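You operate a simulated robot arm through the tools that you are given. There is no shell and no other tool. Be economical: measure what you need, move in short steps, check, and stop when the job is done.

Carry out the task below with a simulated two-armed robot. There is one attempt and no reset: what you move stays moved.

## Task
Pick up the steel can labelled "primer" from the top of the oil table with one hand, pass it to the other hand and put it on the black mat. Set down upright: steel can.
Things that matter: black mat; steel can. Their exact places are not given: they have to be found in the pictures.

Only the result counts: the job must be done as asked and must still hold three seconds after the hand-in. Knocking over, shifting, dropping, spilling or breaking anything else fails it.

## Robot
Two 7-joint arms with two-finger parallel grippers on one trunk, on a base that drives. Base frame: it is fixed to the floor where the robot stands at the start and does not move with it; the origin is under the middle of the robot, x ahead of it, y to its left, z up; the surface under the hand at the start is at about z = 0.86. Readings come in m, degrees, newtons and seconds.
The left shoulder is at the start at [0.06, 0.143, 0.926], the right one opposite. With the tool pointing down near the work surface each hand reaches from about 0.3 to 0.72 m from the robot's upright axis, wherever it stands, measured 20 degrees to its own side. Places, roughly: black mat [-0.6, -3.4, 0.9]. Payload 1.57 kg a hand.
The TCP of each hand is the grasp point between the finger pads, 0.03 m short of the fingertips. In the tool frame z runs along the fingers and y along their closing line. Largest opening 0.11 m; finger width 0.024, thickness 0.012; the body of the gripper, 0.048 by 0.112 m, starts 0.078 m behind the TCP.
Orientation is that of the tool frame in the base frame, as a unit quaternion [x, y, z, w]. With the fingers straight down and closing along the base's y, the tool's x points along the base's -x, its y along +y and its z along -z.

## Interface
- The arms move only by the tool step_arm. It takes "left_series", "right_series" or both (then of equal length, played together; a hand with none holds still); each is text: rows parted by semicolons, each of 7 numbers parted by spaces: the opening, from 0 (shut) to 1 (fully open), then the shift along the base's x, y, z in units of 400 mm (1.0 is 400 mm), then the turn, a rotation vector about the base's x, y, z in units of 60 degrees (1.0 is 60 degrees). In form: claw x y z ax ay az; .... A call has 1 to 8 rows; each row is the pose to reach, as a shift and turn from the pose commanded when the call began. A call with a number of a shift or a turn outside -1 to 1 is refused whole. Rows are played at 5 a second. More than 0.05 m and 8.6 degrees between two rows, or a gripper value outside its range, and nothing of the call is played. Where a pose cannot be reached the arm comes as near as it can. A force on the tool above 40 N (or 10 N above the force at the start of the call, whichever is more), or a blocked arm, ends the call early, and 0.2 s more pass. The fingers move at their own pace (about 0.045 m/s each) and stop on an object; they squeeze with about 31 N. The grip force told is the motor's: it shows also when the fingers shut on nothing. Time passes only in rows, and 0.2 s behind the last, so rows that repeat a pose let the fingers close. It gives the time, the measured TCP pose, the force on the tool (base axes), the opening and the grip force at its end, in the units of the frame above (readings bear some noise), with the torque about the TCP (base axes, N m) and any sound that the robot's microphone picked up.
- Cameras (640 x 400 px; columns grow to the right, rows downward): "scene" is now at [0.041, 0.0055, 1.5258]; the picture's right is [0.07, -1.00, 0.00], its down [-0.83, -0.06, -0.56] and it looks along [0.56, 0.04, -0.83] (base axes); focal length 252 px, centre (320, 200). "left" rides on the left gripper at [0.07, -0.016, -0.141] in its tool frame; the picture's right is [0.23, 0.97, 0.00], its down [-0.86, 0.20, -0.48] and it looks along [-0.47, 0.11, 0.88] (tool axes); focal length 222 px, centre (320, 200). "right" rides on the right gripper at [0.07, 0.016, -0.141] in its tool frame; the picture's right is [-0.23, 0.97, 0.00], its down [-0.86, -0.20, -0.48] and it looks along [-0.47, -0.11, 0.88] (tool axes); focal length 222 px, centre (320, 200).
- get_image(camera): a new picture of that camera. No time passes.
- slide_trunk(by): slides the trunk up (or, below 0, down) by that many m; the arms and the scene camera ride with it, the base frame stays. It gives what a move gives, with no picture.
- base_move(legs): drives the robot by 1 to 6 legs, each [ahead, left, turn to the left] in m, m and degrees, along the robot's own axes; the way and the turn of a leg run together, so that a leg with both is an arc; at most 1.5 m and 180 degrees a leg. The arms and the cameras ride along, it lands a little off, and it stops where it bumps. It gives what a move gives.
- aim_head(pan, tilt): turns the head with the scene camera to pan (to the left, within 86 degrees either way) and tilt (down, from -29 to 69), counted from straight ahead of the robot. It gives what a move gives.
- measure_at(camera, pixels): for up to 12 pixels [column, row] of the newest picture of that camera ("zoom" is the newest enlarged one), the place [x, y, z] in the base frame of the surface seen there, good to about 0.002 m. No time passes.
- inspect(camera, box): a new picture of the part [left, top, right, bottom] of that camera's present view, enlarged. No time passes.
- close_job(): hands the job in; it is judged then, once.

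Go step by step. Measure first, check grasps and placings, and put right what went wrong. The budget is 80 turns and 78 pictures, counting those below and the enlarged ones. Unless the task says otherwise, let go and move clear before handing in, and close with one line.

The tools are called after "Request:" as a command line: name --argument value ..., lists and objects as JSON in quotes. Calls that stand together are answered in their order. step_arm: Moves the arms, as the interface text tells. Its arguments: {"type":"object","properties":{"left_series":{"type":"string"},"right_series":{"type":"string"}},"required":[]} The other tools are called the same way: slide_trunk (by) slides the trunk up or down; base_move (legs) drives the base; aim_head (pan, tilt) turns the head that bears the scene camera; get_image (camera) takes a picture; measure_at (camera, pixels) gives the place of the surface under pixels of a picture; inspect (camera, box) takes an enlarged picture of a part of a camera's view; close_job () hands the job in.

At the start:

```text
t: 0.0
left_position: [0.4125, 0.2064, 1.0786]
left_orientation: [0.0, 1.0, -0.001, 0.0]
left_ft_force: [0.3, -0.7, -0.2]
left_ft_torque: [0.0, 0.01, 0.02]
left_gripper_width: 0.1099
left_finger_force: 0.0
right_position: [0.4473, -0.2313, 1.0368]
right_orientation: [0.001, 1.0, 0.0, 0.0]
right_ft_force: [0.4, 0.1, 0.0]
right_ft_torque: [0.01, -0.01, 0.03]
right_gripper_width: 0.1099
right_finger_force: 0.1
trunk travel left (down, up): [-0.525, 0.065]
robot x, y, heading: [-0.0008, -0.0016, 0.1]
head pan, tilt: [3.8, 55.8]
```

scene: 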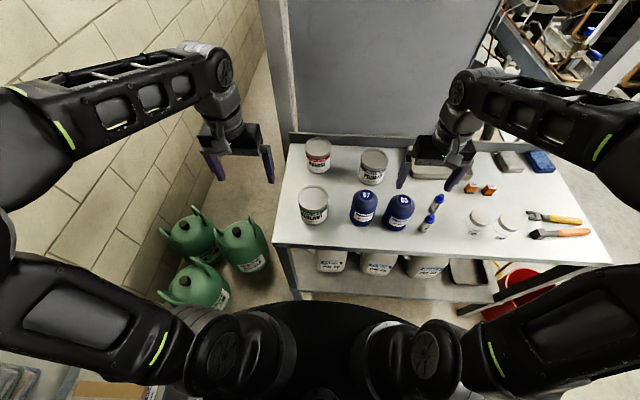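
right: 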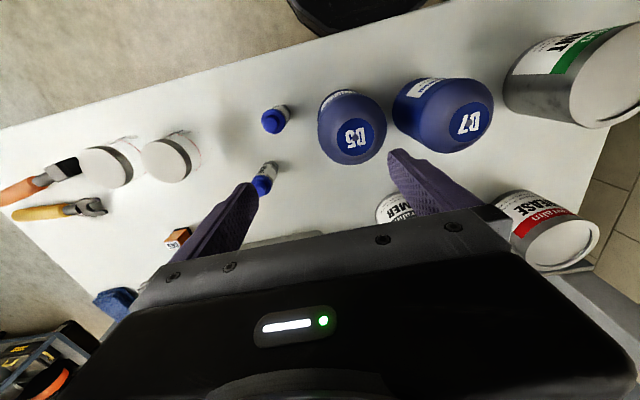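
left: 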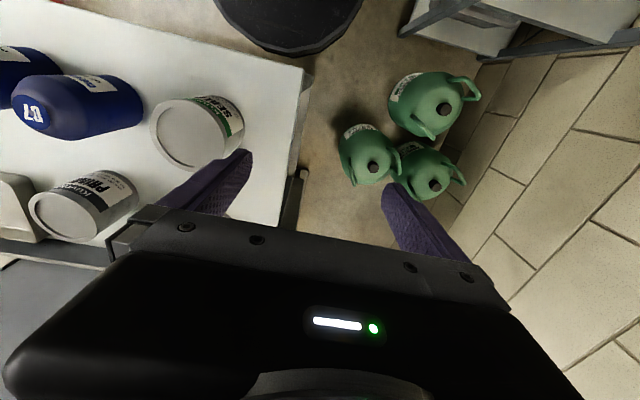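

The scene shows three cans: at (318,155) red label, (373,167) likely "primer", (313,205) green. I'll enlarge that part to read the labels.

Request:
inspect --camera "scene" --box '[270, 120, 470, 245]'

```text
3.20 times, centred on (370, 182) of scene
```

zoom: 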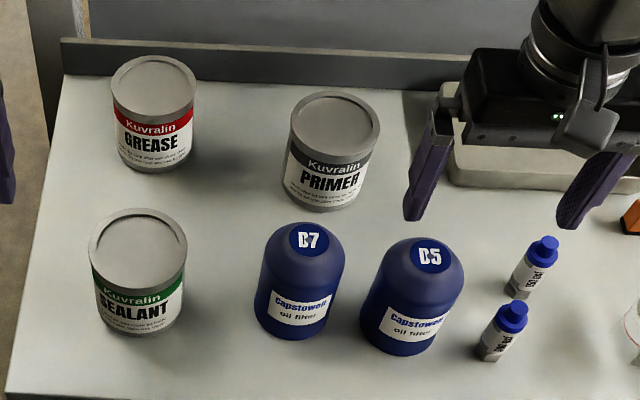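

The primer can is in the middle at zoom (335,150). I'll measure its rim, base and neighbours.

Request:
measure_at --camera "zoom" --pixels '[[335, 122], [293, 122], [378, 125], [336, 95], [335, 150], [320, 206], [155, 75], [140, 225], [308, 238], [430, 255], [240, 180], [545, 243]]'

Request:
aim_head --pan -86 --tilt 25

Request:
get_image --camera "scene"

```text
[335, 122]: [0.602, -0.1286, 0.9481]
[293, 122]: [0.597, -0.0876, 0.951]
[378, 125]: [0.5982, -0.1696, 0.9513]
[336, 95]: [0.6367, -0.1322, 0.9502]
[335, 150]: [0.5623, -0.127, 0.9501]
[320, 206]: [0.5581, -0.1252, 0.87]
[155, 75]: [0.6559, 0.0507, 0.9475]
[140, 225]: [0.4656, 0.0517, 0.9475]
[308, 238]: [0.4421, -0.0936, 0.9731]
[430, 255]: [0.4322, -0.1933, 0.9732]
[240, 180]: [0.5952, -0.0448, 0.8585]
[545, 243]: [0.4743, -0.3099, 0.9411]
```

```text
t: 1.6
left_position: [0.4127, 0.2066, 1.0781]
left_orientation: [-0.001, 1.0, 0.0, 0.0]
left_ft_force: [0.4, -0.4, 0.9]
left_ft_torque: [0.0, 0.0, 0.0]
left_gripper_width: 0.11
left_finger_force: 0.0
right_position: [0.4469, -0.2312, 1.0379]
right_orientation: [0.0, 1.0, 0.001, 0.001]
right_ft_force: [0.2, -0.2, 0.1]
right_ft_torque: [0.0, -0.01, 0.0]
right_gripper_width: 0.1101
right_finger_force: 0.1
trunk travel left (down, up): [-0.525, 0.065]
robot x, y, heading: [-0.0033, 0.0018, 0.0]
head pan, tilt: [-85.9, 25.0]
```

```text
73 pictures are left
```

scene: 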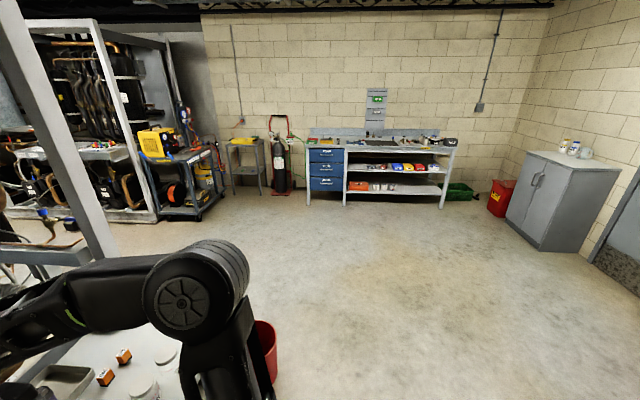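

The primer can centre is about (0.600, -0.129), radius 0.042, z 0.858–0.95. The bench with the mat is across the room around (385,145), so I'll enlarge that.

Request:
inspect --camera "scene" --box '[295, 115, 475, 215]'

Request:
measure_at --camera "scene" --pixels '[[345, 147], [450, 147], [375, 143], [325, 148], [400, 143], [345, 205], [442, 207], [390, 250]]'

```text
3.56 times, centred on (385, 165) of scene
```

zoom: 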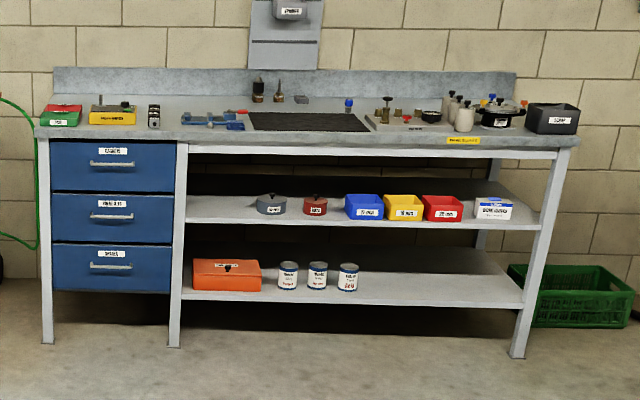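

```text
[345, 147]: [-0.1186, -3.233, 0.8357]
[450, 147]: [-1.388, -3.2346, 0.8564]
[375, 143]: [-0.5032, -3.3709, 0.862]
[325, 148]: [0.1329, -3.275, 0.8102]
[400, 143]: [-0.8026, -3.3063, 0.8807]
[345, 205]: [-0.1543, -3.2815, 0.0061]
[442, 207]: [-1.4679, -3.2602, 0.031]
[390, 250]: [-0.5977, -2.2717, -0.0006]
```

The mat is at zoom (310,122), around (-0.5, -3.35, 0.86). First, I'll move the open right hand above the can.

Request:
step_arm --right_series "1 0.0765 0.051 0.04 0 0 0;1 0.153 0.102 0.04 0 0 0;1 0.23 0.153 0.04 0 0 0;1 0.306 0.204 0.04 0 0 0;1 0.3825 0.255 0.04 0 0 0;1 0.3825 0.255 0.04 0 0 0"

Request:
get_image --camera "right"

Request:
aim_head --pan 0 --tilt 55

Request:
get_image --camera "scene"

```text
t: 3.0
left_position: [0.4122, 0.2057, 1.0783]
left_orientation: [0.0, 1.0, 0.001, 0.0]
left_ft_force: [-0.6, 1.4, -0.9]
left_ft_torque: [0.0, -0.02, -0.04]
left_gripper_width: 0.1098
left_finger_force: 0.0
right_position: [0.5956, -0.132, 1.0536]
right_orientation: [-0.001, 1.0, 0.0, 0.004]
right_ft_force: [-0.7, -0.1, -0.5]
right_ft_torque: [0.0, 0.0, -0.04]
right_gripper_width: 0.11
right_finger_force: 0.1
right hand out of reach, approached as far as the arm can: row 5, 6
trunk travel left (down, up): [-0.525, 0.065]
robot x, y, heading: [-0.0006, -0.0033, -0.0]
head pan, tilt: [-85.9, 25.0]
```

```text
71 pictures are left
```

right: 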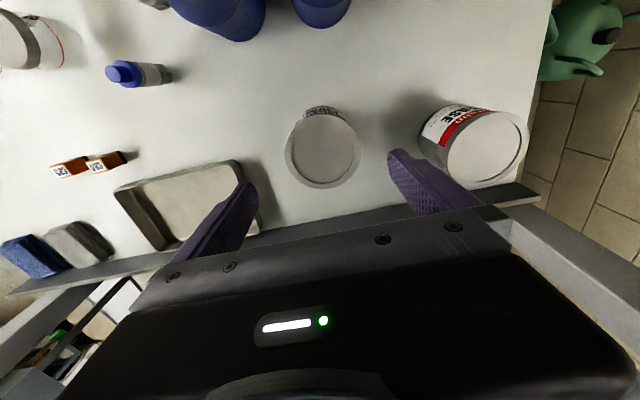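

```text
t: 4.6
left_position: [0.414, 0.2059, 1.0778]
left_orientation: [0.0, 1.0, 0.0, -0.001]
left_ft_force: [0.3, 1.1, 0.4]
left_ft_torque: [0.0, 0.0, 0.02]
left_gripper_width: 0.1101
left_finger_force: 0.1
right_position: [0.5949, -0.1309, 1.0521]
right_orientation: [0.0, 1.0, 0.0, 0.002]
right_ft_force: [0.5, -0.4, -1.1]
right_ft_torque: [0.06, -0.01, 0.03]
right_gripper_width: 0.1098
right_finger_force: 0.1
trunk travel left (down, up): [-0.525, 0.065]
robot x, y, heading: [0.0025, -0.0008, 0.3]
head pan, tilt: [0.0, 55.0]
```

```text
70 pictures are left
```

scene: 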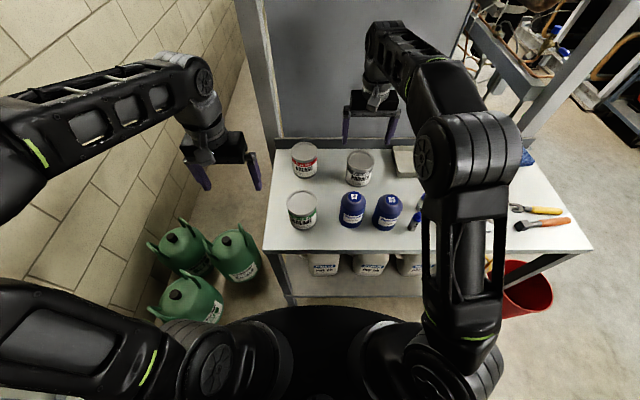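

The can appears at right-cam (323,147), between the fingers. I'll re-measure it to check alignment.

Request:
measure_at --camera "right" --pixels '[[323, 147], [287, 147], [359, 147], [323, 112], [323, 186], [420, 165], [448, 150]]'

```text
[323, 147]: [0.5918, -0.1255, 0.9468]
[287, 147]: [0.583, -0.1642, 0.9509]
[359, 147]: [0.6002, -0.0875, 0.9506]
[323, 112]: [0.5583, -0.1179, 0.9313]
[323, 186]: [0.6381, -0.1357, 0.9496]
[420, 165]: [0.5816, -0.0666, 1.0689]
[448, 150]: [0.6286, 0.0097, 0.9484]
```

The can centre is about (0.599, -0.128); the hand is within 4 mm of it. I'll lower to a shallow grip (TCP z≈0.937), leaving the lower half free for the other hand.

Request:
step_arm --right_series "1 0 0.0075 -0.1 0 0 0;1 0.005 0.0075 -0.2 0 0 0;1 0.01 0.0075 -0.25 0 0 0;1 0.01 0.0075 -0.289 0 0 0;1 0.01 0.0075 -0.289 0 0 0"

Request:
get_image --camera "right"

```text
t: 5.8
left_position: [0.4121, 0.2071, 1.078]
left_orientation: [0.0, 1.0, 0.0, 0.001]
left_ft_force: [-0.2, -0.1, -0.1]
left_ft_torque: [0.0, 0.04, 0.0]
left_gripper_width: 0.11
left_finger_force: 0.1
right_position: [0.5982, -0.1296, 0.9387]
right_orientation: [0.0, 1.0, 0.0, 0.0]
right_ft_force: [0.5, 0.0, -0.1]
right_ft_torque: [-0.01, 0.0, 0.02]
right_gripper_width: 0.1102
right_finger_force: 0.0
trunk travel left (down, up): [-0.525, 0.065]
robot x, y, heading: [0.0026, 0.0057, 0.1]
head pan, tilt: [0.0, 55.0]
```

```text
69 pictures are left
```

right: 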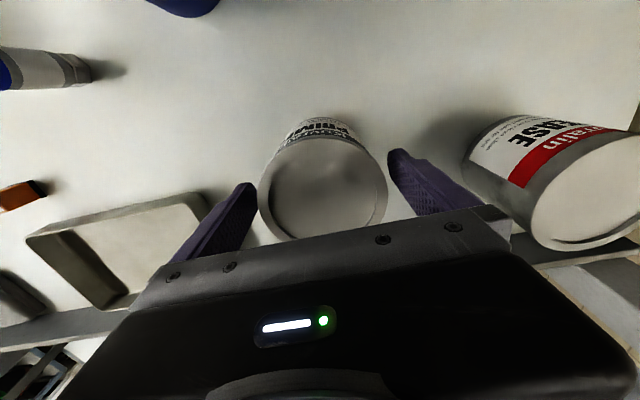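

The right hand is at z 0.939 and the fingers straddle the can with clear gaps. I'll close and lift slightly.

Request:
step_arm --right_series "0.6 0 0 0 0 0 0;0.3 0 0 0 0 0 0;0 0 0 0 0 0 0;0 0 0 0 0 0 0;0 0 0 0 0 0 0"

Request:
step_arm --right_series "0 0 0 0.05 0 0 0;0 0 0 0.1 0 0 0;0 0 0 0.1 0 0 0"

Request:
get_image --camera "right"

```text
t: 7.0
left_position: [0.4134, 0.2064, 1.0776]
left_orientation: [-0.001, 1.0, 0.0, 0.0]
left_ft_force: [0.1, -0.2, 0.6]
left_ft_torque: [-0.05, 0.02, 0.01]
left_gripper_width: 0.11
left_finger_force: 0.0
right_position: [0.5978, -0.131, 0.9381]
right_orientation: [0.0, 1.0, 0.001, 0.0]
right_ft_force: [0.2, 0.8, -0.9]
right_ft_torque: [0.08, -0.08, 0.05]
right_gripper_width: 0.0865
right_finger_force: 30.9
trunk travel left (down, up): [-0.525, 0.065]
robot x, y, heading: [-0.0006, -0.0003, 0.2]
head pan, tilt: [0.0, 55.0]
```

```text
t: 7.8
left_position: [0.4123, 0.2068, 1.0767]
left_orientation: [0.0, 1.0, 0.0, 0.0]
left_ft_force: [-0.6, 0.3, -0.6]
left_ft_torque: [0.0, 0.01, -0.01]
left_gripper_width: 0.1099
left_finger_force: 0.1
right_position: [0.5988, -0.1319, 0.9797]
right_orientation: [0.001, 1.0, 0.0, 0.001]
right_ft_force: [0.4, -2.5, 3.2]
right_ft_torque: [0.06, -0.05, -0.07]
right_gripper_width: 0.0862
right_finger_force: 30.8
trunk travel left (down, up): [-0.525, 0.065]
robot x, y, heading: [0.0011, -0.0012, -0.1]
head pan, tilt: [0.0, 55.0]
```

```text
68 pictures are left
```

right: 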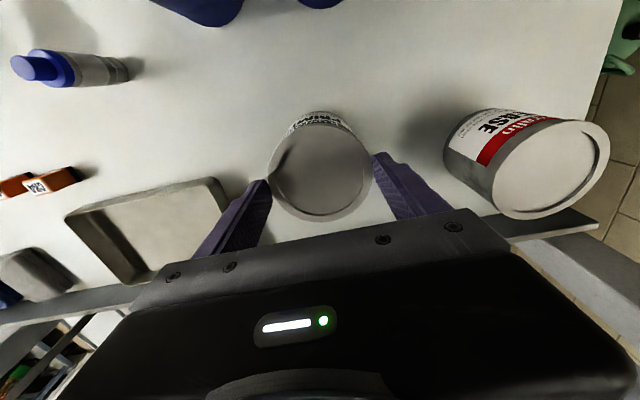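

The can is lifted (width 0.086, force 31 N). I'll raise it above the bottles (tops 0.973) and then pull it back.

Request:
step_arm --right_series "0 0 0 0.1 0 0 0;0 -0.03 0 0.2 0 0 0;0 -0.07 0 0.3 0 0 0;0 -0.1 0 0.39 0 0 0;0 -0.2 0 0.42 0 0 0;0 -0.3 0.03 0.42 0 0 0;0 -0.4 0.06 0.42 0 0 0;0 -0.4 0.06 0.42 0 0 0"

Request:
get_image --camera "scene"

```text
t: 9.6
left_position: [0.4107, 0.2061, 1.0787]
left_orientation: [0.0, 1.0, 0.0, 0.002]
left_ft_force: [-0.4, 0.1, 0.9]
left_ft_torque: [0.01, -0.05, 0.0]
left_gripper_width: 0.1097
left_finger_force: 0.0
right_position: [0.4824, -0.1284, 1.0992]
right_orientation: [0.0, 1.0, 0.001, 0.001]
right_ft_force: [-1.0, -0.3, -5.0]
right_ft_torque: [0.01, -0.04, -0.03]
right_gripper_width: 0.0864
right_finger_force: 31.2
right hand out of reach, approached as far as the arm can: row 2, 3, 4, 5, 6, 7, 8
trunk travel left (down, up): [-0.525, 0.065]
robot x, y, heading: [-0.0025, 0.0003, -0.2]
head pan, tilt: [0.0, 55.0]
```

```text
67 pictures are left
```

scene: 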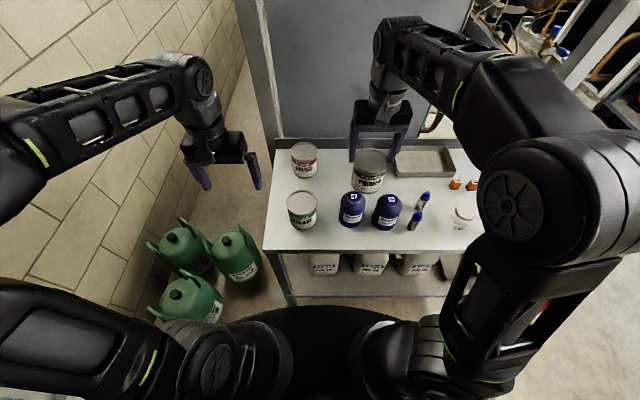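

The can is at z 1.02 bottom, clear of the bottles. Before backing off, I'll look at both sides for the free floor.

Request:
slide_trunk --by 0.03

Request:
aim_head --pan 86 --tilt 35

Request:
get_image --camera "scene"

Request:
aim_head --pan -86 --tilt 40

Request:
get_image --camera "scene"

```text
t: 10.4
left_position: [0.4133, 0.2057, 1.108]
left_orientation: [0.0, 1.0, 0.0, 0.0]
left_ft_force: [-0.3, 0.4, 0.9]
left_ft_torque: [-0.02, 0.0, -0.02]
left_gripper_width: 0.1098
left_finger_force: 0.0
right_position: [0.4848, -0.128, 1.1269]
right_orientation: [0.0, 1.0, 0.001, 0.0]
right_ft_force: [-0.2, -0.1, -5.5]
right_ft_torque: [-0.01, 0.02, 0.0]
right_gripper_width: 0.086
right_finger_force: 30.8
trunk travel left (down, up): [-0.555, 0.035]
robot x, y, heading: [-0.0005, 0.0014, -0.2]
head pan, tilt: [0.0, 55.0]
```

```text
t: 12.0
left_position: [0.413, 0.2063, 1.1085]
left_orientation: [0.0, 1.0, 0.0, -0.001]
left_ft_force: [-0.2, 0.3, 0.5]
left_ft_torque: [-0.01, -0.03, 0.0]
left_gripper_width: 0.1099
left_finger_force: 0.0
right_position: [0.485, -0.1266, 1.1281]
right_orientation: [0.0, 1.0, 0.0, 0.0]
right_ft_force: [-0.5, -0.5, -4.6]
right_ft_torque: [0.0, 0.01, 0.0]
right_gripper_width: 0.0863
right_finger_force: 31.0
trunk travel left (down, up): [-0.555, 0.035]
robot x, y, heading: [-0.0007, -0.0003, -0.1]
head pan, tilt: [85.9, 35.0]
```

```text
66 pictures are left
```

scene: 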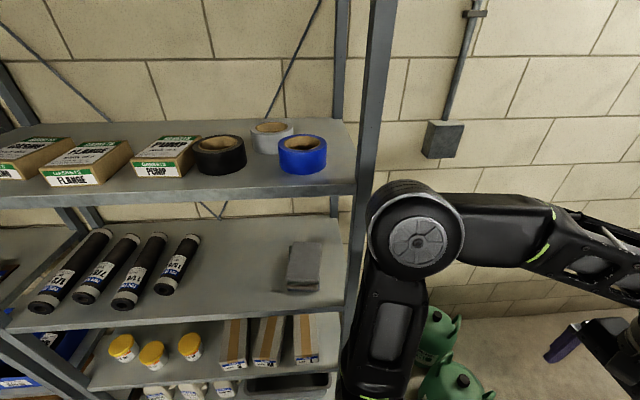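

```text
t: 14.6
left_position: [0.4129, 0.2053, 1.1083]
left_orientation: [-0.001, 1.0, 0.0, 0.0]
left_ft_force: [0.0, 0.8, 0.4]
left_ft_torque: [-0.01, 0.0, -0.03]
left_gripper_width: 0.1099
left_finger_force: 0.2
right_position: [0.4851, -0.1268, 1.1283]
right_orientation: [0.0, 1.0, 0.001, 0.001]
right_ft_force: [0.2, 0.0, -5.0]
right_ft_torque: [-0.02, 0.02, -0.04]
right_gripper_width: 0.0861
right_finger_force: 31.0
trunk travel left (down, up): [-0.555, 0.035]
robot x, y, heading: [0.0012, 0.0006, -0.2]
head pan, tilt: [-85.9, 40.0]
```

```text
65 pictures are left
```

scene: 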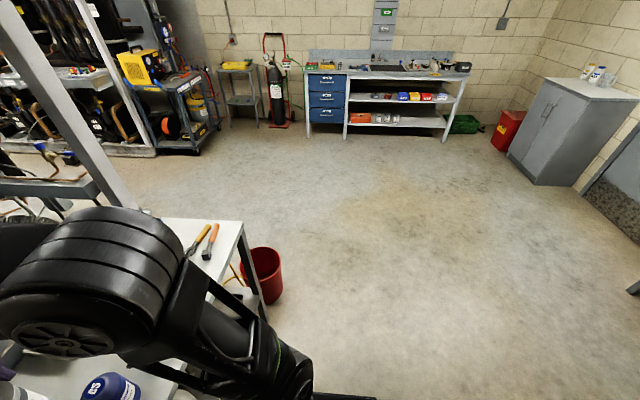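

Shelf on the left is close; the right and rear-right floor is open. I'll back off diagonally to the right, into free floor.

Request:
base_move --legs '[[-0.3, -0.25, 0], [-0.2, -0.6, 0]]'

Request:
aim_head --pan 0 --tilt 50

Request:
get_image --camera "scene"

```text
t: 20.2
left_position: [-0.0817, -0.6352, 1.1079]
left_orientation: [-0.011, 1.0, 0.0, 0.0]
left_ft_force: [0.2, -0.1, -0.1]
left_ft_torque: [0.01, 0.05, -0.01]
left_gripper_width: 0.1099
left_finger_force: 0.0
right_position: [-0.0011, -0.9662, 1.1282]
right_orientation: [-0.011, 1.0, 0.0, -0.001]
right_ft_force: [-0.3, -1.2, -4.7]
right_ft_torque: [0.03, 0.03, 0.02]
right_gripper_width: 0.0862
right_finger_force: 31.6
trunk travel left (down, up): [-0.555, 0.035]
robot x, y, heading: [-0.4855, -0.8518, 1.3]
head pan, tilt: [-85.9, 40.0]
```

```text
t: 21.8
left_position: [-0.0796, -0.6345, 1.1089]
left_orientation: [-0.012, 1.0, 0.0, 0.0]
left_ft_force: [-0.6, 0.4, 0.0]
left_ft_torque: [0.03, 0.02, 0.0]
left_gripper_width: 0.1102
left_finger_force: 0.0
right_position: [-0.0006, -0.9662, 1.1282]
right_orientation: [-0.012, 1.0, 0.0, 0.0]
right_ft_force: [0.2, -0.1, -4.4]
right_ft_torque: [0.01, -0.01, 0.01]
right_gripper_width: 0.0861
right_finger_force: 31.6
trunk travel left (down, up): [-0.555, 0.035]
robot x, y, heading: [-0.4883, -0.8508, 1.1]
head pan, tilt: [0.0, 50.0]
```

```text
64 pictures are left
```

scene: 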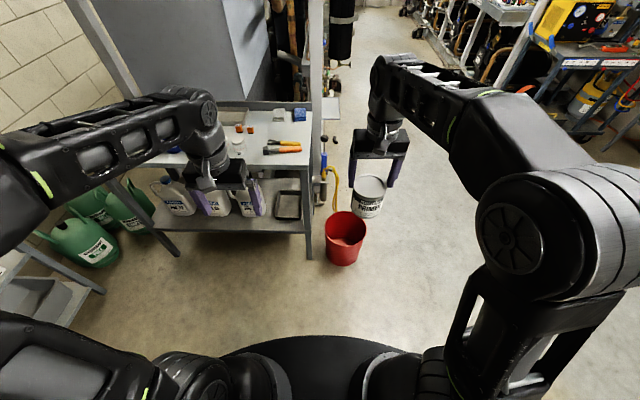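

The can is held upright over open floor, both arms clear. I'll turn the right hand 30° while moving the can forward-centre, and start turning the left hand to a side-on, tilted approach.

Request:
step_arm --left_series "1 0 0 0 -0.0522 -0.0904 -0.0904;1 0 0 0 -0.1044 -0.1808 -0.1808;1 0 0 0 -0.1566 -0.2712 -0.2712;1 0 0 0.02 -0.2088 -0.3616 -0.3616;1 0 0 0.04 -0.261 -0.452 -0.452;1 0 0 0.06 -0.3132 -0.5424 -0.5424;1 0 0 0.08 -0.3654 -0.6328 -0.6328;1 0 0 0.08 -0.4176 -0.7232 -0.7232" --right_series "0 0.01 0.02 0 0 0 0.1;0 0.02 0.04 0 0 0 0.2;0 0.03 0.07 0 0 0 0.3;0 0.035 0.1 0 0 0 0.4;0 0.0375 0.13 0 0 0 0.5;0 0.0375 0.15 0 0 0 0.5;0 0.0375 0.15 0 0 0 0.5;0 0.0375 0.15 0 0 0 0.5"

Request:
get_image --camera "scene"

```text
t: 23.6
left_position: [-0.0808, -0.6339, 1.138]
left_orientation: [0.349, 0.841, -0.211, 0.356]
left_ft_force: [0.6, 0.8, -0.1]
left_ft_torque: [0.01, -0.02, 0.01]
left_gripper_width: 0.1098
left_finger_force: 0.0
right_position: [0.0123, -0.9059, 1.1285]
right_orientation: [-0.269, 0.963, -0.001, 0.0]
right_ft_force: [-0.5, 0.7, -5.4]
right_ft_torque: [-0.04, 0.03, -0.01]
right_gripper_width: 0.0863
right_finger_force: 31.0
trunk travel left (down, up): [-0.555, 0.035]
robot x, y, heading: [-0.4884, -0.8473, 1.5]
head pan, tilt: [0.0, 50.0]
```

```text
63 pictures are left
```

scene: 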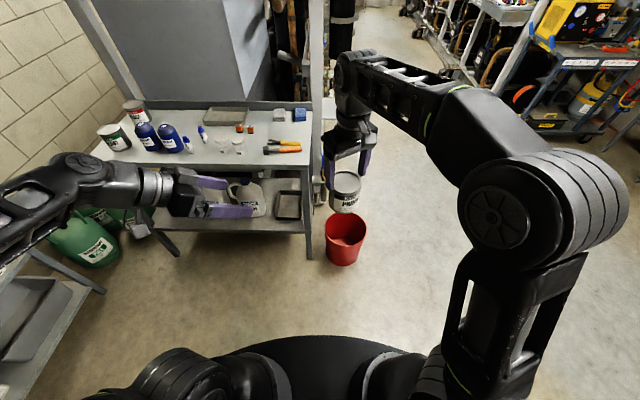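

Both poses reached well. Now I finish the left turn and move to a standoff 0.12 m from the can along the approach.

Request:
step_arm --left_series "1 0 -0.05 0.01 -0.0522 -0.0904 -0.0904;1 0.02 -0.14 0.015 -0.1044 -0.1808 -0.1808;1 0.04 -0.24 0.015 -0.1044 -0.1808 -0.1808;1 0.07 -0.34 0.015 -0.1044 -0.1808 -0.1808;1 0.09 -0.4325 0.015 -0.1044 -0.1808 -0.1808;1 0.09 -0.4325 0.015 -0.1044 -0.1808 -0.1808"

Request:
get_image --camera "scene"

Request:
get_image --camera "left"

Request:
get_image --camera "right"

```text
t: 25.0
left_position: [-0.0446, -0.8073, 1.1467]
left_orientation: [0.424, 0.755, -0.255, 0.43]
left_ft_force: [-0.2, 0.9, 0.9]
left_ft_torque: [-0.01, 0.01, -0.02]
left_gripper_width: 0.1099
left_finger_force: 0.0
right_position: [0.0131, -0.9029, 1.1285]
right_orientation: [-0.27, 0.963, 0.0, 0.0]
right_ft_force: [-0.2, 0.1, -4.5]
right_ft_torque: [0.01, -0.02, 0.01]
right_gripper_width: 0.0862
right_finger_force: 31.3
trunk travel left (down, up): [-0.555, 0.035]
robot x, y, heading: [-0.4875, -0.8505, 1.3]
head pan, tilt: [0.0, 50.0]
```

```text
62 pictures are left
```

scene: 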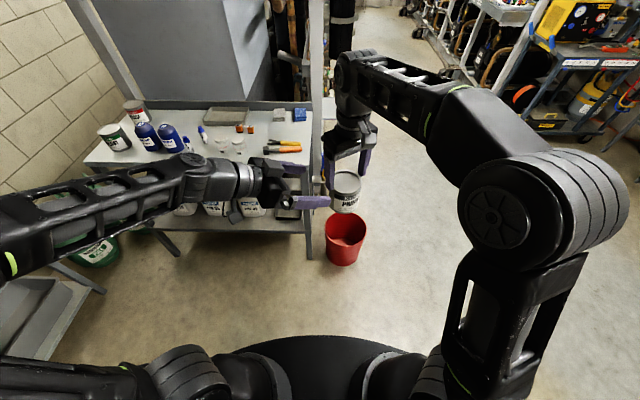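

```text
61 pictures are left
```

left: 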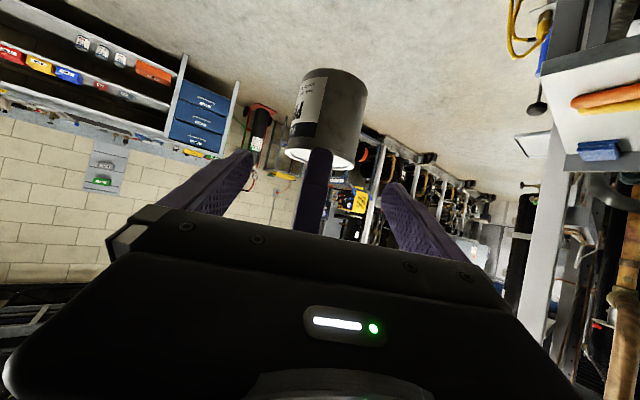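

```text
60 pictures are left
```

right: 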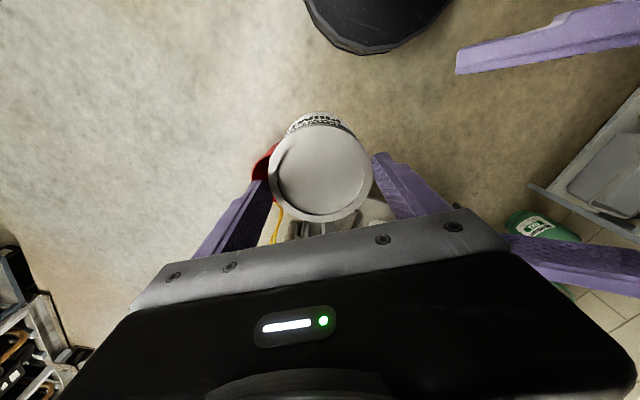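

The left camera (upside down) shows the can at (325,115) centred between the fingers, right finger at (317,190) in the middle. I'll measure the can to confirm the final approach.

Request:
measure_at --camera "left" --pixels '[[335, 80], [340, 110], [310, 110], [360, 110], [316, 155], [310, 165]]'

Request:
measure_at --camera "right" --pixels '[[320, 170], [275, 165], [366, 175], [315, 214], [325, 128], [460, 62]]'

```text
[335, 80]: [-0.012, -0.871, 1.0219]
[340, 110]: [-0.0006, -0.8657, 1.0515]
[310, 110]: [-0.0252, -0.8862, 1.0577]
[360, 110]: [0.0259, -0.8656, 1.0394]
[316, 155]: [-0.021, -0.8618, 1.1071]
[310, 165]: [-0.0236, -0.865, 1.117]
```

```text
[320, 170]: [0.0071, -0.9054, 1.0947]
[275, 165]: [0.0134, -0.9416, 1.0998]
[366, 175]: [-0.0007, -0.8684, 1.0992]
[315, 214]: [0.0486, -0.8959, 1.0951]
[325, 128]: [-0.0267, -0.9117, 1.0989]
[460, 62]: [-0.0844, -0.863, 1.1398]
```

Measurement shows the can's top at z≈1.098, lower in the right grip than expected (it seems to have slipped near the fingertips). I'll zoom in to check how much grip remains.

Request:
inspect --camera "left" --box '[260, 50, 400, 140]'

Request:
inspect --camera "scene" --box '[270, 100, 430, 230]'

```text
4.44 times, centred on (330, 95) of left
```

zoom: 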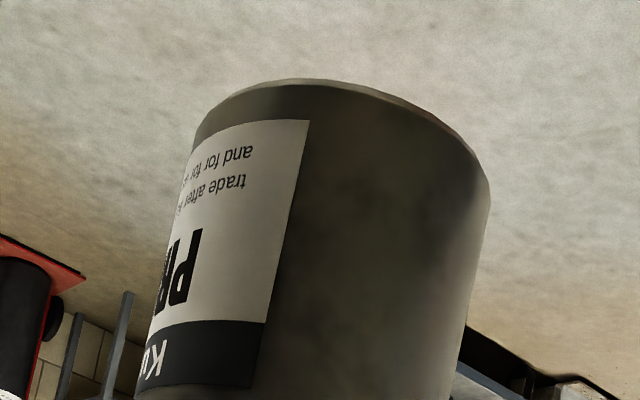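

```text
3.08 times, centred on (350, 165) of scene
```

zoom: 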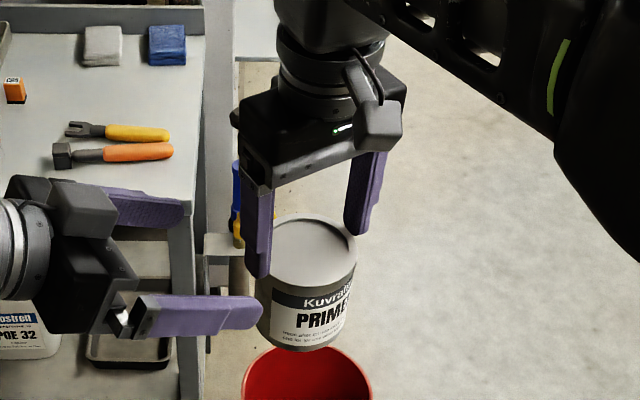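

Request:
measure_at --camera "zoom" --pixels '[[258, 274], [358, 232], [315, 238], [330, 262], [300, 222], [310, 345], [340, 338], [275, 330], [340, 260]]'

```text
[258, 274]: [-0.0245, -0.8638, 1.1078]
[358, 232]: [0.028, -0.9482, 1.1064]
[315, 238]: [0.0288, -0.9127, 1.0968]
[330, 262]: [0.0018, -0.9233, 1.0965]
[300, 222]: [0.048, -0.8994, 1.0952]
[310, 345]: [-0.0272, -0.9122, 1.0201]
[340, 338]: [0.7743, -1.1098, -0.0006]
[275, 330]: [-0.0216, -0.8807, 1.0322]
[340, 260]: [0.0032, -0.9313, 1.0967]
```

The right hand holds only the very rim (fingertips ≈1.10, rim ≈1.099), so I must move gently and get the left hand on soon. I lower the left hand to match the can's real height (z 1.006–1.098) and slide in.

Request:
step_arm --left_series "1 -0.006 0.003 -0.107 0 0 0;1 0.0265 -0.053 -0.1445 0 0 0;1 0.059 -0.1095 -0.182 0 0 0;1 0.0915 -0.166 -0.2195 0 0 0;1 0.124 -0.222 -0.257 0 0 0;1 0.124 -0.222 -0.257 0 0 0"

Request:
inspect --camera "scene" --box '[270, 120, 430, 220]'

Request:
get_image --camera "left"

Request:
get_image --camera "right"

```text
t: 26.4
left_position: [0.005, -0.8954, 1.0436]
left_orientation: [0.424, 0.755, -0.254, 0.431]
left_ft_force: [-0.5, -0.2, 0.6]
left_ft_torque: [-0.01, -0.02, 0.0]
left_gripper_width: 0.11
left_finger_force: 0.1
right_position: [0.0132, -0.9049, 1.128]
right_orientation: [-0.269, 0.963, 0.0, 0.0]
right_ft_force: [0.5, -0.2, -5.4]
right_ft_torque: [0.01, -0.01, 0.0]
right_gripper_width: 0.086
right_finger_force: 30.7
trunk travel left (down, up): [-0.555, 0.035]
robot x, y, heading: [-0.4892, -0.8487, 1.2]
head pan, tilt: [0.0, 50.0]
```

```text
4.00 times, centred on (350, 170) of scene
```

zoom: 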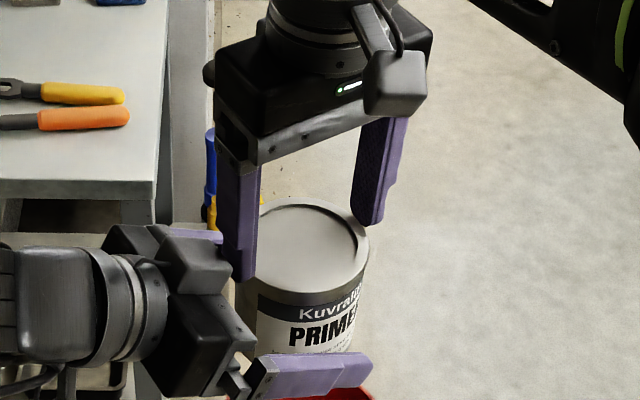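

```text
56 pictures are left
```

left: 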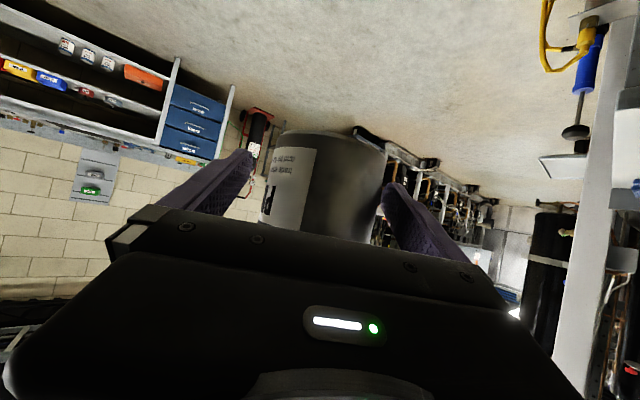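

```text
55 pictures are left
```

right: 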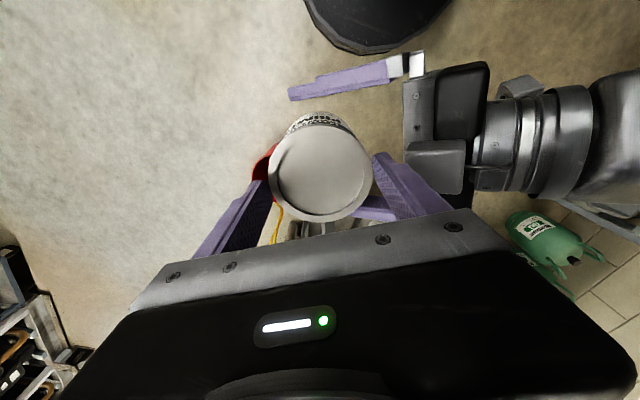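

Left fingers straddle the can. I'll check clearance numerically on both sides before closing.

Request:
measure_at --camera "left" --pixels '[[268, 200], [380, 165], [240, 165], [400, 200], [330, 140], [325, 190]]'

Request:
measure_at --camera "zoom" --pixels '[[355, 365], [300, 375], [310, 345], [260, 275]]'

```text
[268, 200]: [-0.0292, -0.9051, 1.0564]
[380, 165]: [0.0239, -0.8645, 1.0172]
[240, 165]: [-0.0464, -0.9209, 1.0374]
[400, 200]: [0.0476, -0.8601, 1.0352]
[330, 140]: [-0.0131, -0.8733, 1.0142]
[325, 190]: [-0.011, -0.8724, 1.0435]
```

```text
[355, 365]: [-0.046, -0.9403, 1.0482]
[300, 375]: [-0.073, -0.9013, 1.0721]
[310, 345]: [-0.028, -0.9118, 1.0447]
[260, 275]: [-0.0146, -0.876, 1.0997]
```

Finger midline and can centre agree within 1 mm. Closing the left hand.

Request:
step_arm --left_series "0.8 0 0 0 0 0 0;0.6 0 0 0 0 0 0;0.3 0 0 0 0 0 0;0 0 0 0 0 0 0;0 0 0 0 0 0 0;0 0 0 0 0 0 0"

Request:
inspect --camera "scene" --box '[270, 120, 430, 220]'

Request:
get_image --camera "left"

```text
t: 27.8
left_position: [0.0055, -0.8956, 1.0422]
left_orientation: [0.423, 0.756, -0.254, 0.43]
left_ft_force: [15.0, 6.6, -0.5]
left_ft_torque: [-0.15, 0.55, 0.09]
left_gripper_width: 0.0859
left_finger_force: 30.8
right_position: [0.0127, -0.9056, 1.1271]
right_orientation: [-0.27, 0.963, 0.0, -0.001]
right_ft_force: [-14.8, -5.8, 0.8]
right_ft_torque: [-0.35, 0.65, 0.09]
right_gripper_width: 0.0861
right_finger_force: 31.1
trunk travel left (down, up): [-0.555, 0.035]
robot x, y, heading: [-0.4882, -0.852, 1.4]
head pan, tilt: [0.0, 50.0]
```

```text
4.00 times, centred on (350, 170) of scene
```

zoom: 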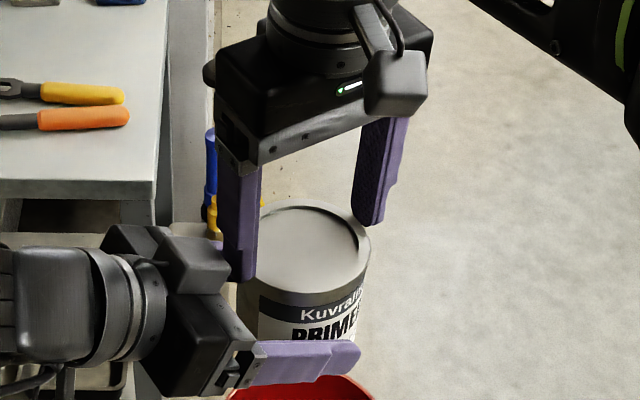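

```text
53 pictures are left
```

left: 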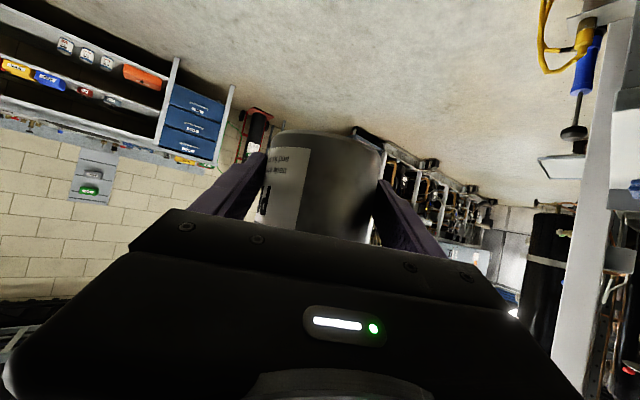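

The left hand grips the can (0.0859, 31 N) but 16 N of side strain exists between the hands. I'll nudge the left hand 2 mm along that force to relax it.

Request:
step_arm --left_series "0 0.0045 0.0025 0 0 0 0;0 0.0045 0.0025 0 0 0 0"

```text
t: 28.4
left_position: [0.0073, -0.896, 1.0425]
left_orientation: [0.425, 0.754, -0.256, 0.43]
left_ft_force: [7.6, 9.2, -0.4]
left_ft_torque: [-0.32, 0.22, 0.2]
left_gripper_width: 0.086
left_finger_force: 31.7
right_position: [0.0136, -0.9068, 1.1283]
right_orientation: [-0.268, 0.963, -0.001, 0.0]
right_ft_force: [-6.4, -8.2, -0.4]
right_ft_torque: [-0.39, 0.44, -0.04]
right_gripper_width: 0.0862
right_finger_force: 30.3
trunk travel left (down, up): [-0.555, 0.035]
robot x, y, heading: [-0.4889, -0.8491, 1.2]
head pan, tilt: [0.0, 50.0]
```

Strain is down to about 10 N. Now the right hand opens slightly (to ~0.097 m, to stay clear of the left palm) and holds.

Request:
step_arm --right_series "0.82 0 0 0 0 0 0;0.88 0 0 0 0 0 0;0.88 0 0 0 0 0 0"

Request:
inspect --camera "scene" --box '[270, 120, 430, 220]'

```text
t: 29.2
left_position: [0.0069, -0.8966, 1.0444]
left_orientation: [0.425, 0.754, -0.256, 0.43]
left_ft_force: [-1.0, 0.4, 0.0]
left_ft_torque: [-0.03, -0.08, 0.02]
left_gripper_width: 0.0851
left_finger_force: 31.3
right_position: [0.0133, -0.905, 1.1284]
right_orientation: [-0.27, 0.963, 0.0, 0.0]
right_ft_force: [1.7, -0.4, 0.7]
right_ft_torque: [0.06, 0.03, -0.08]
right_gripper_width: 0.0957
right_finger_force: 0.0
trunk travel left (down, up): [-0.555, 0.035]
robot x, y, heading: [-0.4896, -0.8525, 1.4]
head pan, tilt: [0.0, 50.0]
```

```text
4.00 times, centred on (350, 170) of scene
```

zoom: 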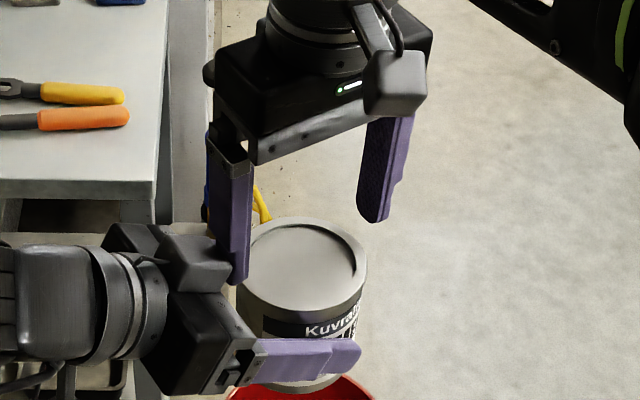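

The left hand shows no weight and the can looks lower; it may be slipping. Measuring right away (no time passes).

Request:
measure_at --camera "zoom" --pixels '[[300, 255], [260, 290], [345, 240], [310, 385], [350, 345], [300, 225]]'

Request:
get_image --camera "left"

Request:
get_image --camera "right"

```text
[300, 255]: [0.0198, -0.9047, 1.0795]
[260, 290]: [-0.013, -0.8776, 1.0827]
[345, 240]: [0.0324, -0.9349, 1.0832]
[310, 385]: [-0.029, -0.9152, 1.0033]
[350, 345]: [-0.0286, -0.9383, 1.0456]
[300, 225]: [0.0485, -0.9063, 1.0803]
```

```text
51 pictures are left
```

left: 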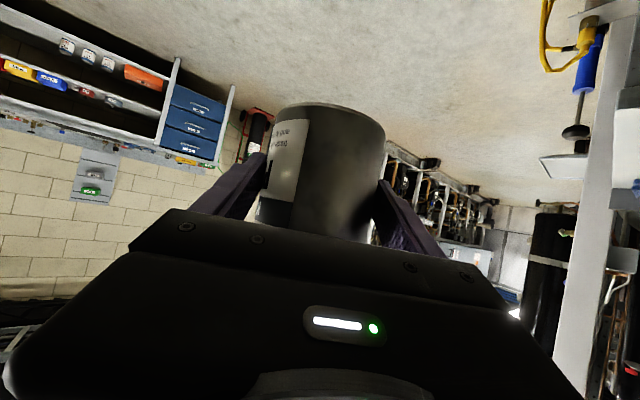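

```text
50 pictures are left
```

right: 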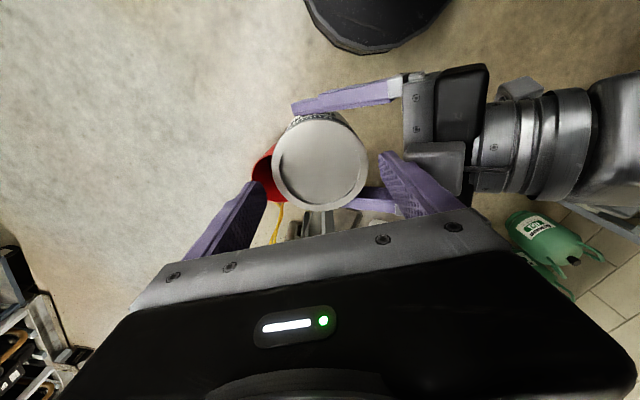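

The top is now at 1.082 (dropped 16 mm), still between the left fingers. Before deciding, I'll measure clearances of the left gripper's upper block relative to the right finger (free).

Request:
measure_at --camera "right" --pixels '[[410, 150], [440, 145], [460, 150], [415, 180], [390, 160], [320, 120], [317, 205], [275, 165], [366, 165], [440, 90]]'

Request:
measure_at --camera "left" --pixels '[[330, 108], [325, 120], [320, 200], [265, 215]]'

```text
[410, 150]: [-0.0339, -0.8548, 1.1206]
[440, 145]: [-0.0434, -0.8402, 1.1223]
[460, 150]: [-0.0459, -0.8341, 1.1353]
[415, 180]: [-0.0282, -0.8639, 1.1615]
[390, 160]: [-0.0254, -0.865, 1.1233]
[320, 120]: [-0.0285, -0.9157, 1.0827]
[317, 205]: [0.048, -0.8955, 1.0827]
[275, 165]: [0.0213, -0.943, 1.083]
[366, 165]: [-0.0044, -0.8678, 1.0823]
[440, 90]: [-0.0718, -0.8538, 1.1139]
```

```text
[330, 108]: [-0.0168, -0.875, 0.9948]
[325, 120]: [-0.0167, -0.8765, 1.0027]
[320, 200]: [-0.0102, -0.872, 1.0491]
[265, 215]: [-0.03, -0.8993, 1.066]
```

The right fingers have room to come down around the can as a safety catch. I lower them 45 mm without closing and look at whether the can keeps sliding.

Request:
step_arm --right_series "0.88 0 0 -0.11 0 0 0"

Request:
get_image --camera "left"

Request:
get_image --camera "right"

Request:
measure_at --camera "right" --pixels '[[320, 165], [320, 150], [320, 180]]'

```text
t: 29.6
left_position: [0.0053, -0.8902, 1.031]
left_orientation: [0.424, 0.763, -0.25, 0.419]
left_ft_force: [-0.8, 0.3, -0.2]
left_ft_torque: [0.03, 0.03, -0.02]
left_gripper_width: 0.0852
left_finger_force: 30.8
right_position: [0.0141, -0.9036, 1.107]
right_orientation: [-0.27, 0.963, 0.005, 0.005]
right_ft_force: [0.1, -0.4, 0.3]
right_ft_torque: [0.0, -0.03, 0.02]
right_gripper_width: 0.0969
right_finger_force: 0.0
trunk travel left (down, up): [-0.555, 0.035]
robot x, y, heading: [-0.4915, -0.8541, 1.6]
head pan, tilt: [0.0, 50.0]
stopped in row 1 (left hand): the force on the tool passed its limit at 62 N (the readings are from after the stop); the commanded pose is now the measured one
```

```text
49 pictures are left
```

left: 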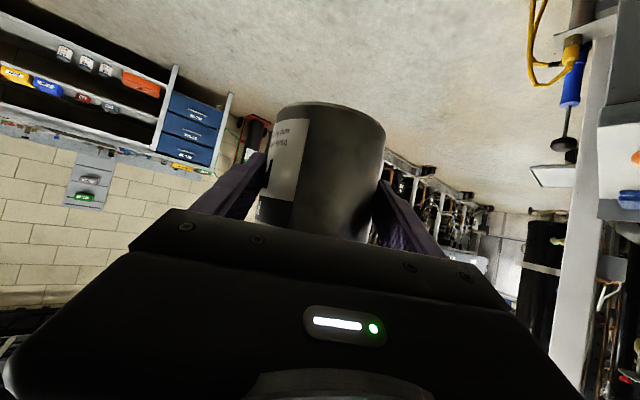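

```text
48 pictures are left
```

right: 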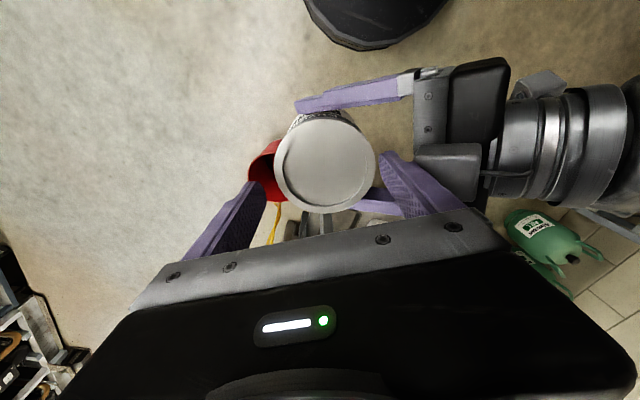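

```text
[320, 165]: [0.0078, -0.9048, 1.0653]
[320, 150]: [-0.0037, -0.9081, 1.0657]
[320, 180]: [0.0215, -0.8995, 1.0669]
```

The can did not slide further relative to the left hand (top dropped only with the hand, which was bumped down 13 mm). The left hold is stable, so I raise the right hand clear and back.

Request:
step_arm --right_series "0.88 0 0 0.05 0 0 0;0.88 0 0 0.12 0 0 0;0.88 0.02 -0.08 0.12 0 0 0;0.9 0.02 -0.18 0.12 0 0 0;1 0 -0.28 0.12 0 0 0;1 -0.05 -0.38 0.12 0 0 0"

Request:
get_image --camera "left"

Request:
inspect --camera "scene" --box '[240, 100, 440, 225]'

```text
t: 30.9
left_position: [0.001, -0.8889, 1.0334]
left_orientation: [0.423, 0.762, -0.25, 0.421]
left_ft_force: [0.2, 1.3, 0.8]
left_ft_torque: [0.06, 0.0, 0.02]
left_gripper_width: 0.0857
left_finger_force: 31.2
right_position: [-0.012, -1.0434, 1.1478]
right_orientation: [-0.271, 0.962, 0.003, 0.007]
right_ft_force: [-0.6, 0.9, 0.2]
right_ft_torque: [-0.08, -0.06, -0.03]
right_gripper_width: 0.1099
right_finger_force: 0.0
right hand out of reach, approached as far as the arm can: row 2, 3, 4, 5, 6
trunk travel left (down, up): [-0.555, 0.035]
robot x, y, heading: [-0.4924, -0.851, 1.2]
head pan, tilt: [0.0, 50.0]
```

```text
47 pictures are left
```

left: 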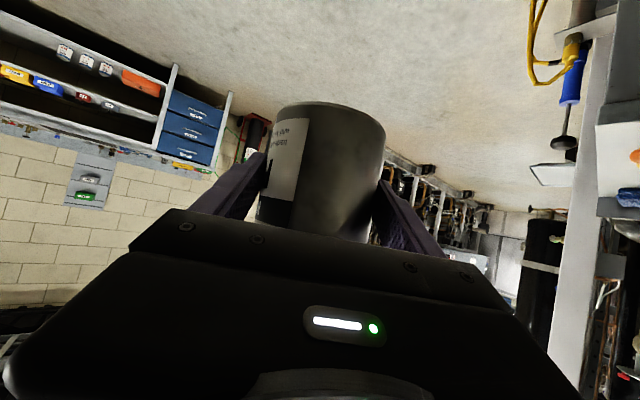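

```text
3.20 times, centred on (340, 162) of scene
```

zoom: 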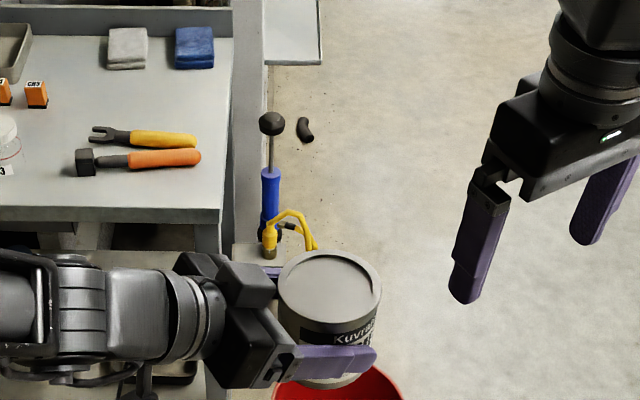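

The left hand holds the can steadily alone; the right hand is clear. I'll check whether the can is upright via rim heights, and raise the left hand.

Request:
measure_at --camera "zoom" --pixels '[[330, 254], [284, 290], [376, 290], [330, 322], [330, 285]]'

Request:
step_arm --left_series "0 0 0 0.05 0 0 0;0 0 0 0.1 0 0 0;0 0 0 0.15 0 0 0;0 0 0 0.15 0 0 0"

Request:
get_image --camera "left"

```text
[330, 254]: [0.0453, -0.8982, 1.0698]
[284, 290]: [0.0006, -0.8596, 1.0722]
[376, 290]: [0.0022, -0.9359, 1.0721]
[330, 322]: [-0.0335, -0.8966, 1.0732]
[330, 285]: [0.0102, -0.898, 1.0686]
```

```text
t: 31.9
left_position: [0.0057, -0.8896, 1.0916]
left_orientation: [0.424, 0.763, -0.25, 0.42]
left_ft_force: [-0.6, -0.1, -4.8]
left_ft_torque: [0.02, 0.0, -0.01]
left_gripper_width: 0.0853
left_finger_force: 30.8
right_position: [-0.0081, -1.0455, 1.1457]
right_orientation: [-0.271, 0.962, 0.005, 0.006]
right_ft_force: [0.6, -0.5, -0.5]
right_ft_torque: [0.03, -0.01, 0.01]
right_gripper_width: 0.1098
right_finger_force: 0.1
trunk travel left (down, up): [-0.555, 0.035]
robot x, y, heading: [-0.4874, -0.8477, 1.2]
head pan, tilt: [0.0, 50.0]
```

```text
45 pictures are left
```

left: 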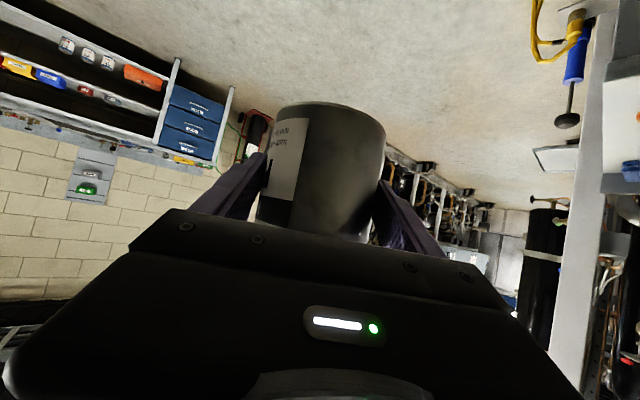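

Can is upright (rim level within 3 mm over 80 mm) and held with its 4.8 N weight; its bottom is 0.053 below the left TCP. Now turn right 90° and drive towards the bench, stopping short to look.

Request:
base_move --legs '[[0, 0, -91], [1.2, 0, 0]]'

Request:
aim_head --pan 0 --tilt 35

Request:
get_image --camera "scene"

```text
t: 41.9
left_position: [-0.5241, -2.5512, 1.0928]
left_orientation: [0.842, 0.232, -0.474, 0.115]
left_ft_force: [0.2, 0.4, -4.5]
left_ft_torque: [0.02, -0.07, 0.0]
left_gripper_width: 0.0852
left_finger_force: 31.2
right_position: [-0.679, -2.5359, 1.1457]
right_orientation: [0.498, 0.867, -0.001, 0.007]
right_ft_force: [0.7, -0.4, 0.1]
right_ft_torque: [-0.02, 0.01, 0.01]
right_gripper_width: 0.1101
right_finger_force: 0.1
trunk travel left (down, up): [-0.555, 0.035]
robot x, y, heading: [-0.4757, -2.0613, -89.9]
head pan, tilt: [0.0, 50.0]
```

```text
t: 42.7
left_position: [-0.524, -2.5505, 1.0936]
left_orientation: [0.841, 0.233, -0.474, 0.116]
left_ft_force: [0.0, 0.6, -4.3]
left_ft_torque: [0.06, -0.07, 0.04]
left_gripper_width: 0.085
left_finger_force: 31.1
right_position: [-0.6796, -2.5345, 1.1458]
right_orientation: [0.498, 0.867, -0.001, 0.008]
right_ft_force: [0.4, 0.6, 0.5]
right_ft_torque: [-0.03, 0.0, -0.03]
right_gripper_width: 0.1103
right_finger_force: 0.0
trunk travel left (down, up): [-0.555, 0.035]
robot x, y, heading: [-0.4738, -2.0603, -89.7]
head pan, tilt: [0.0, 35.0]
```

```text
44 pictures are left
```

scene: 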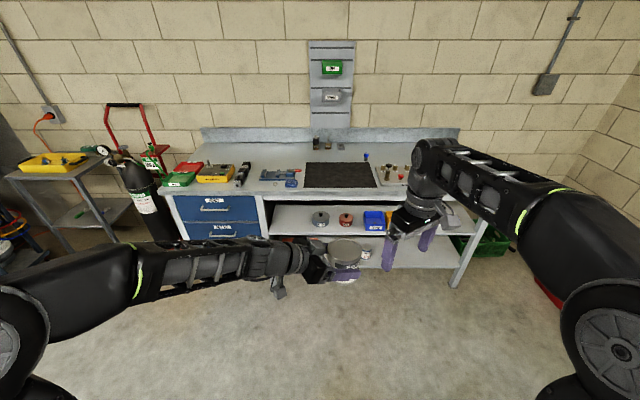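

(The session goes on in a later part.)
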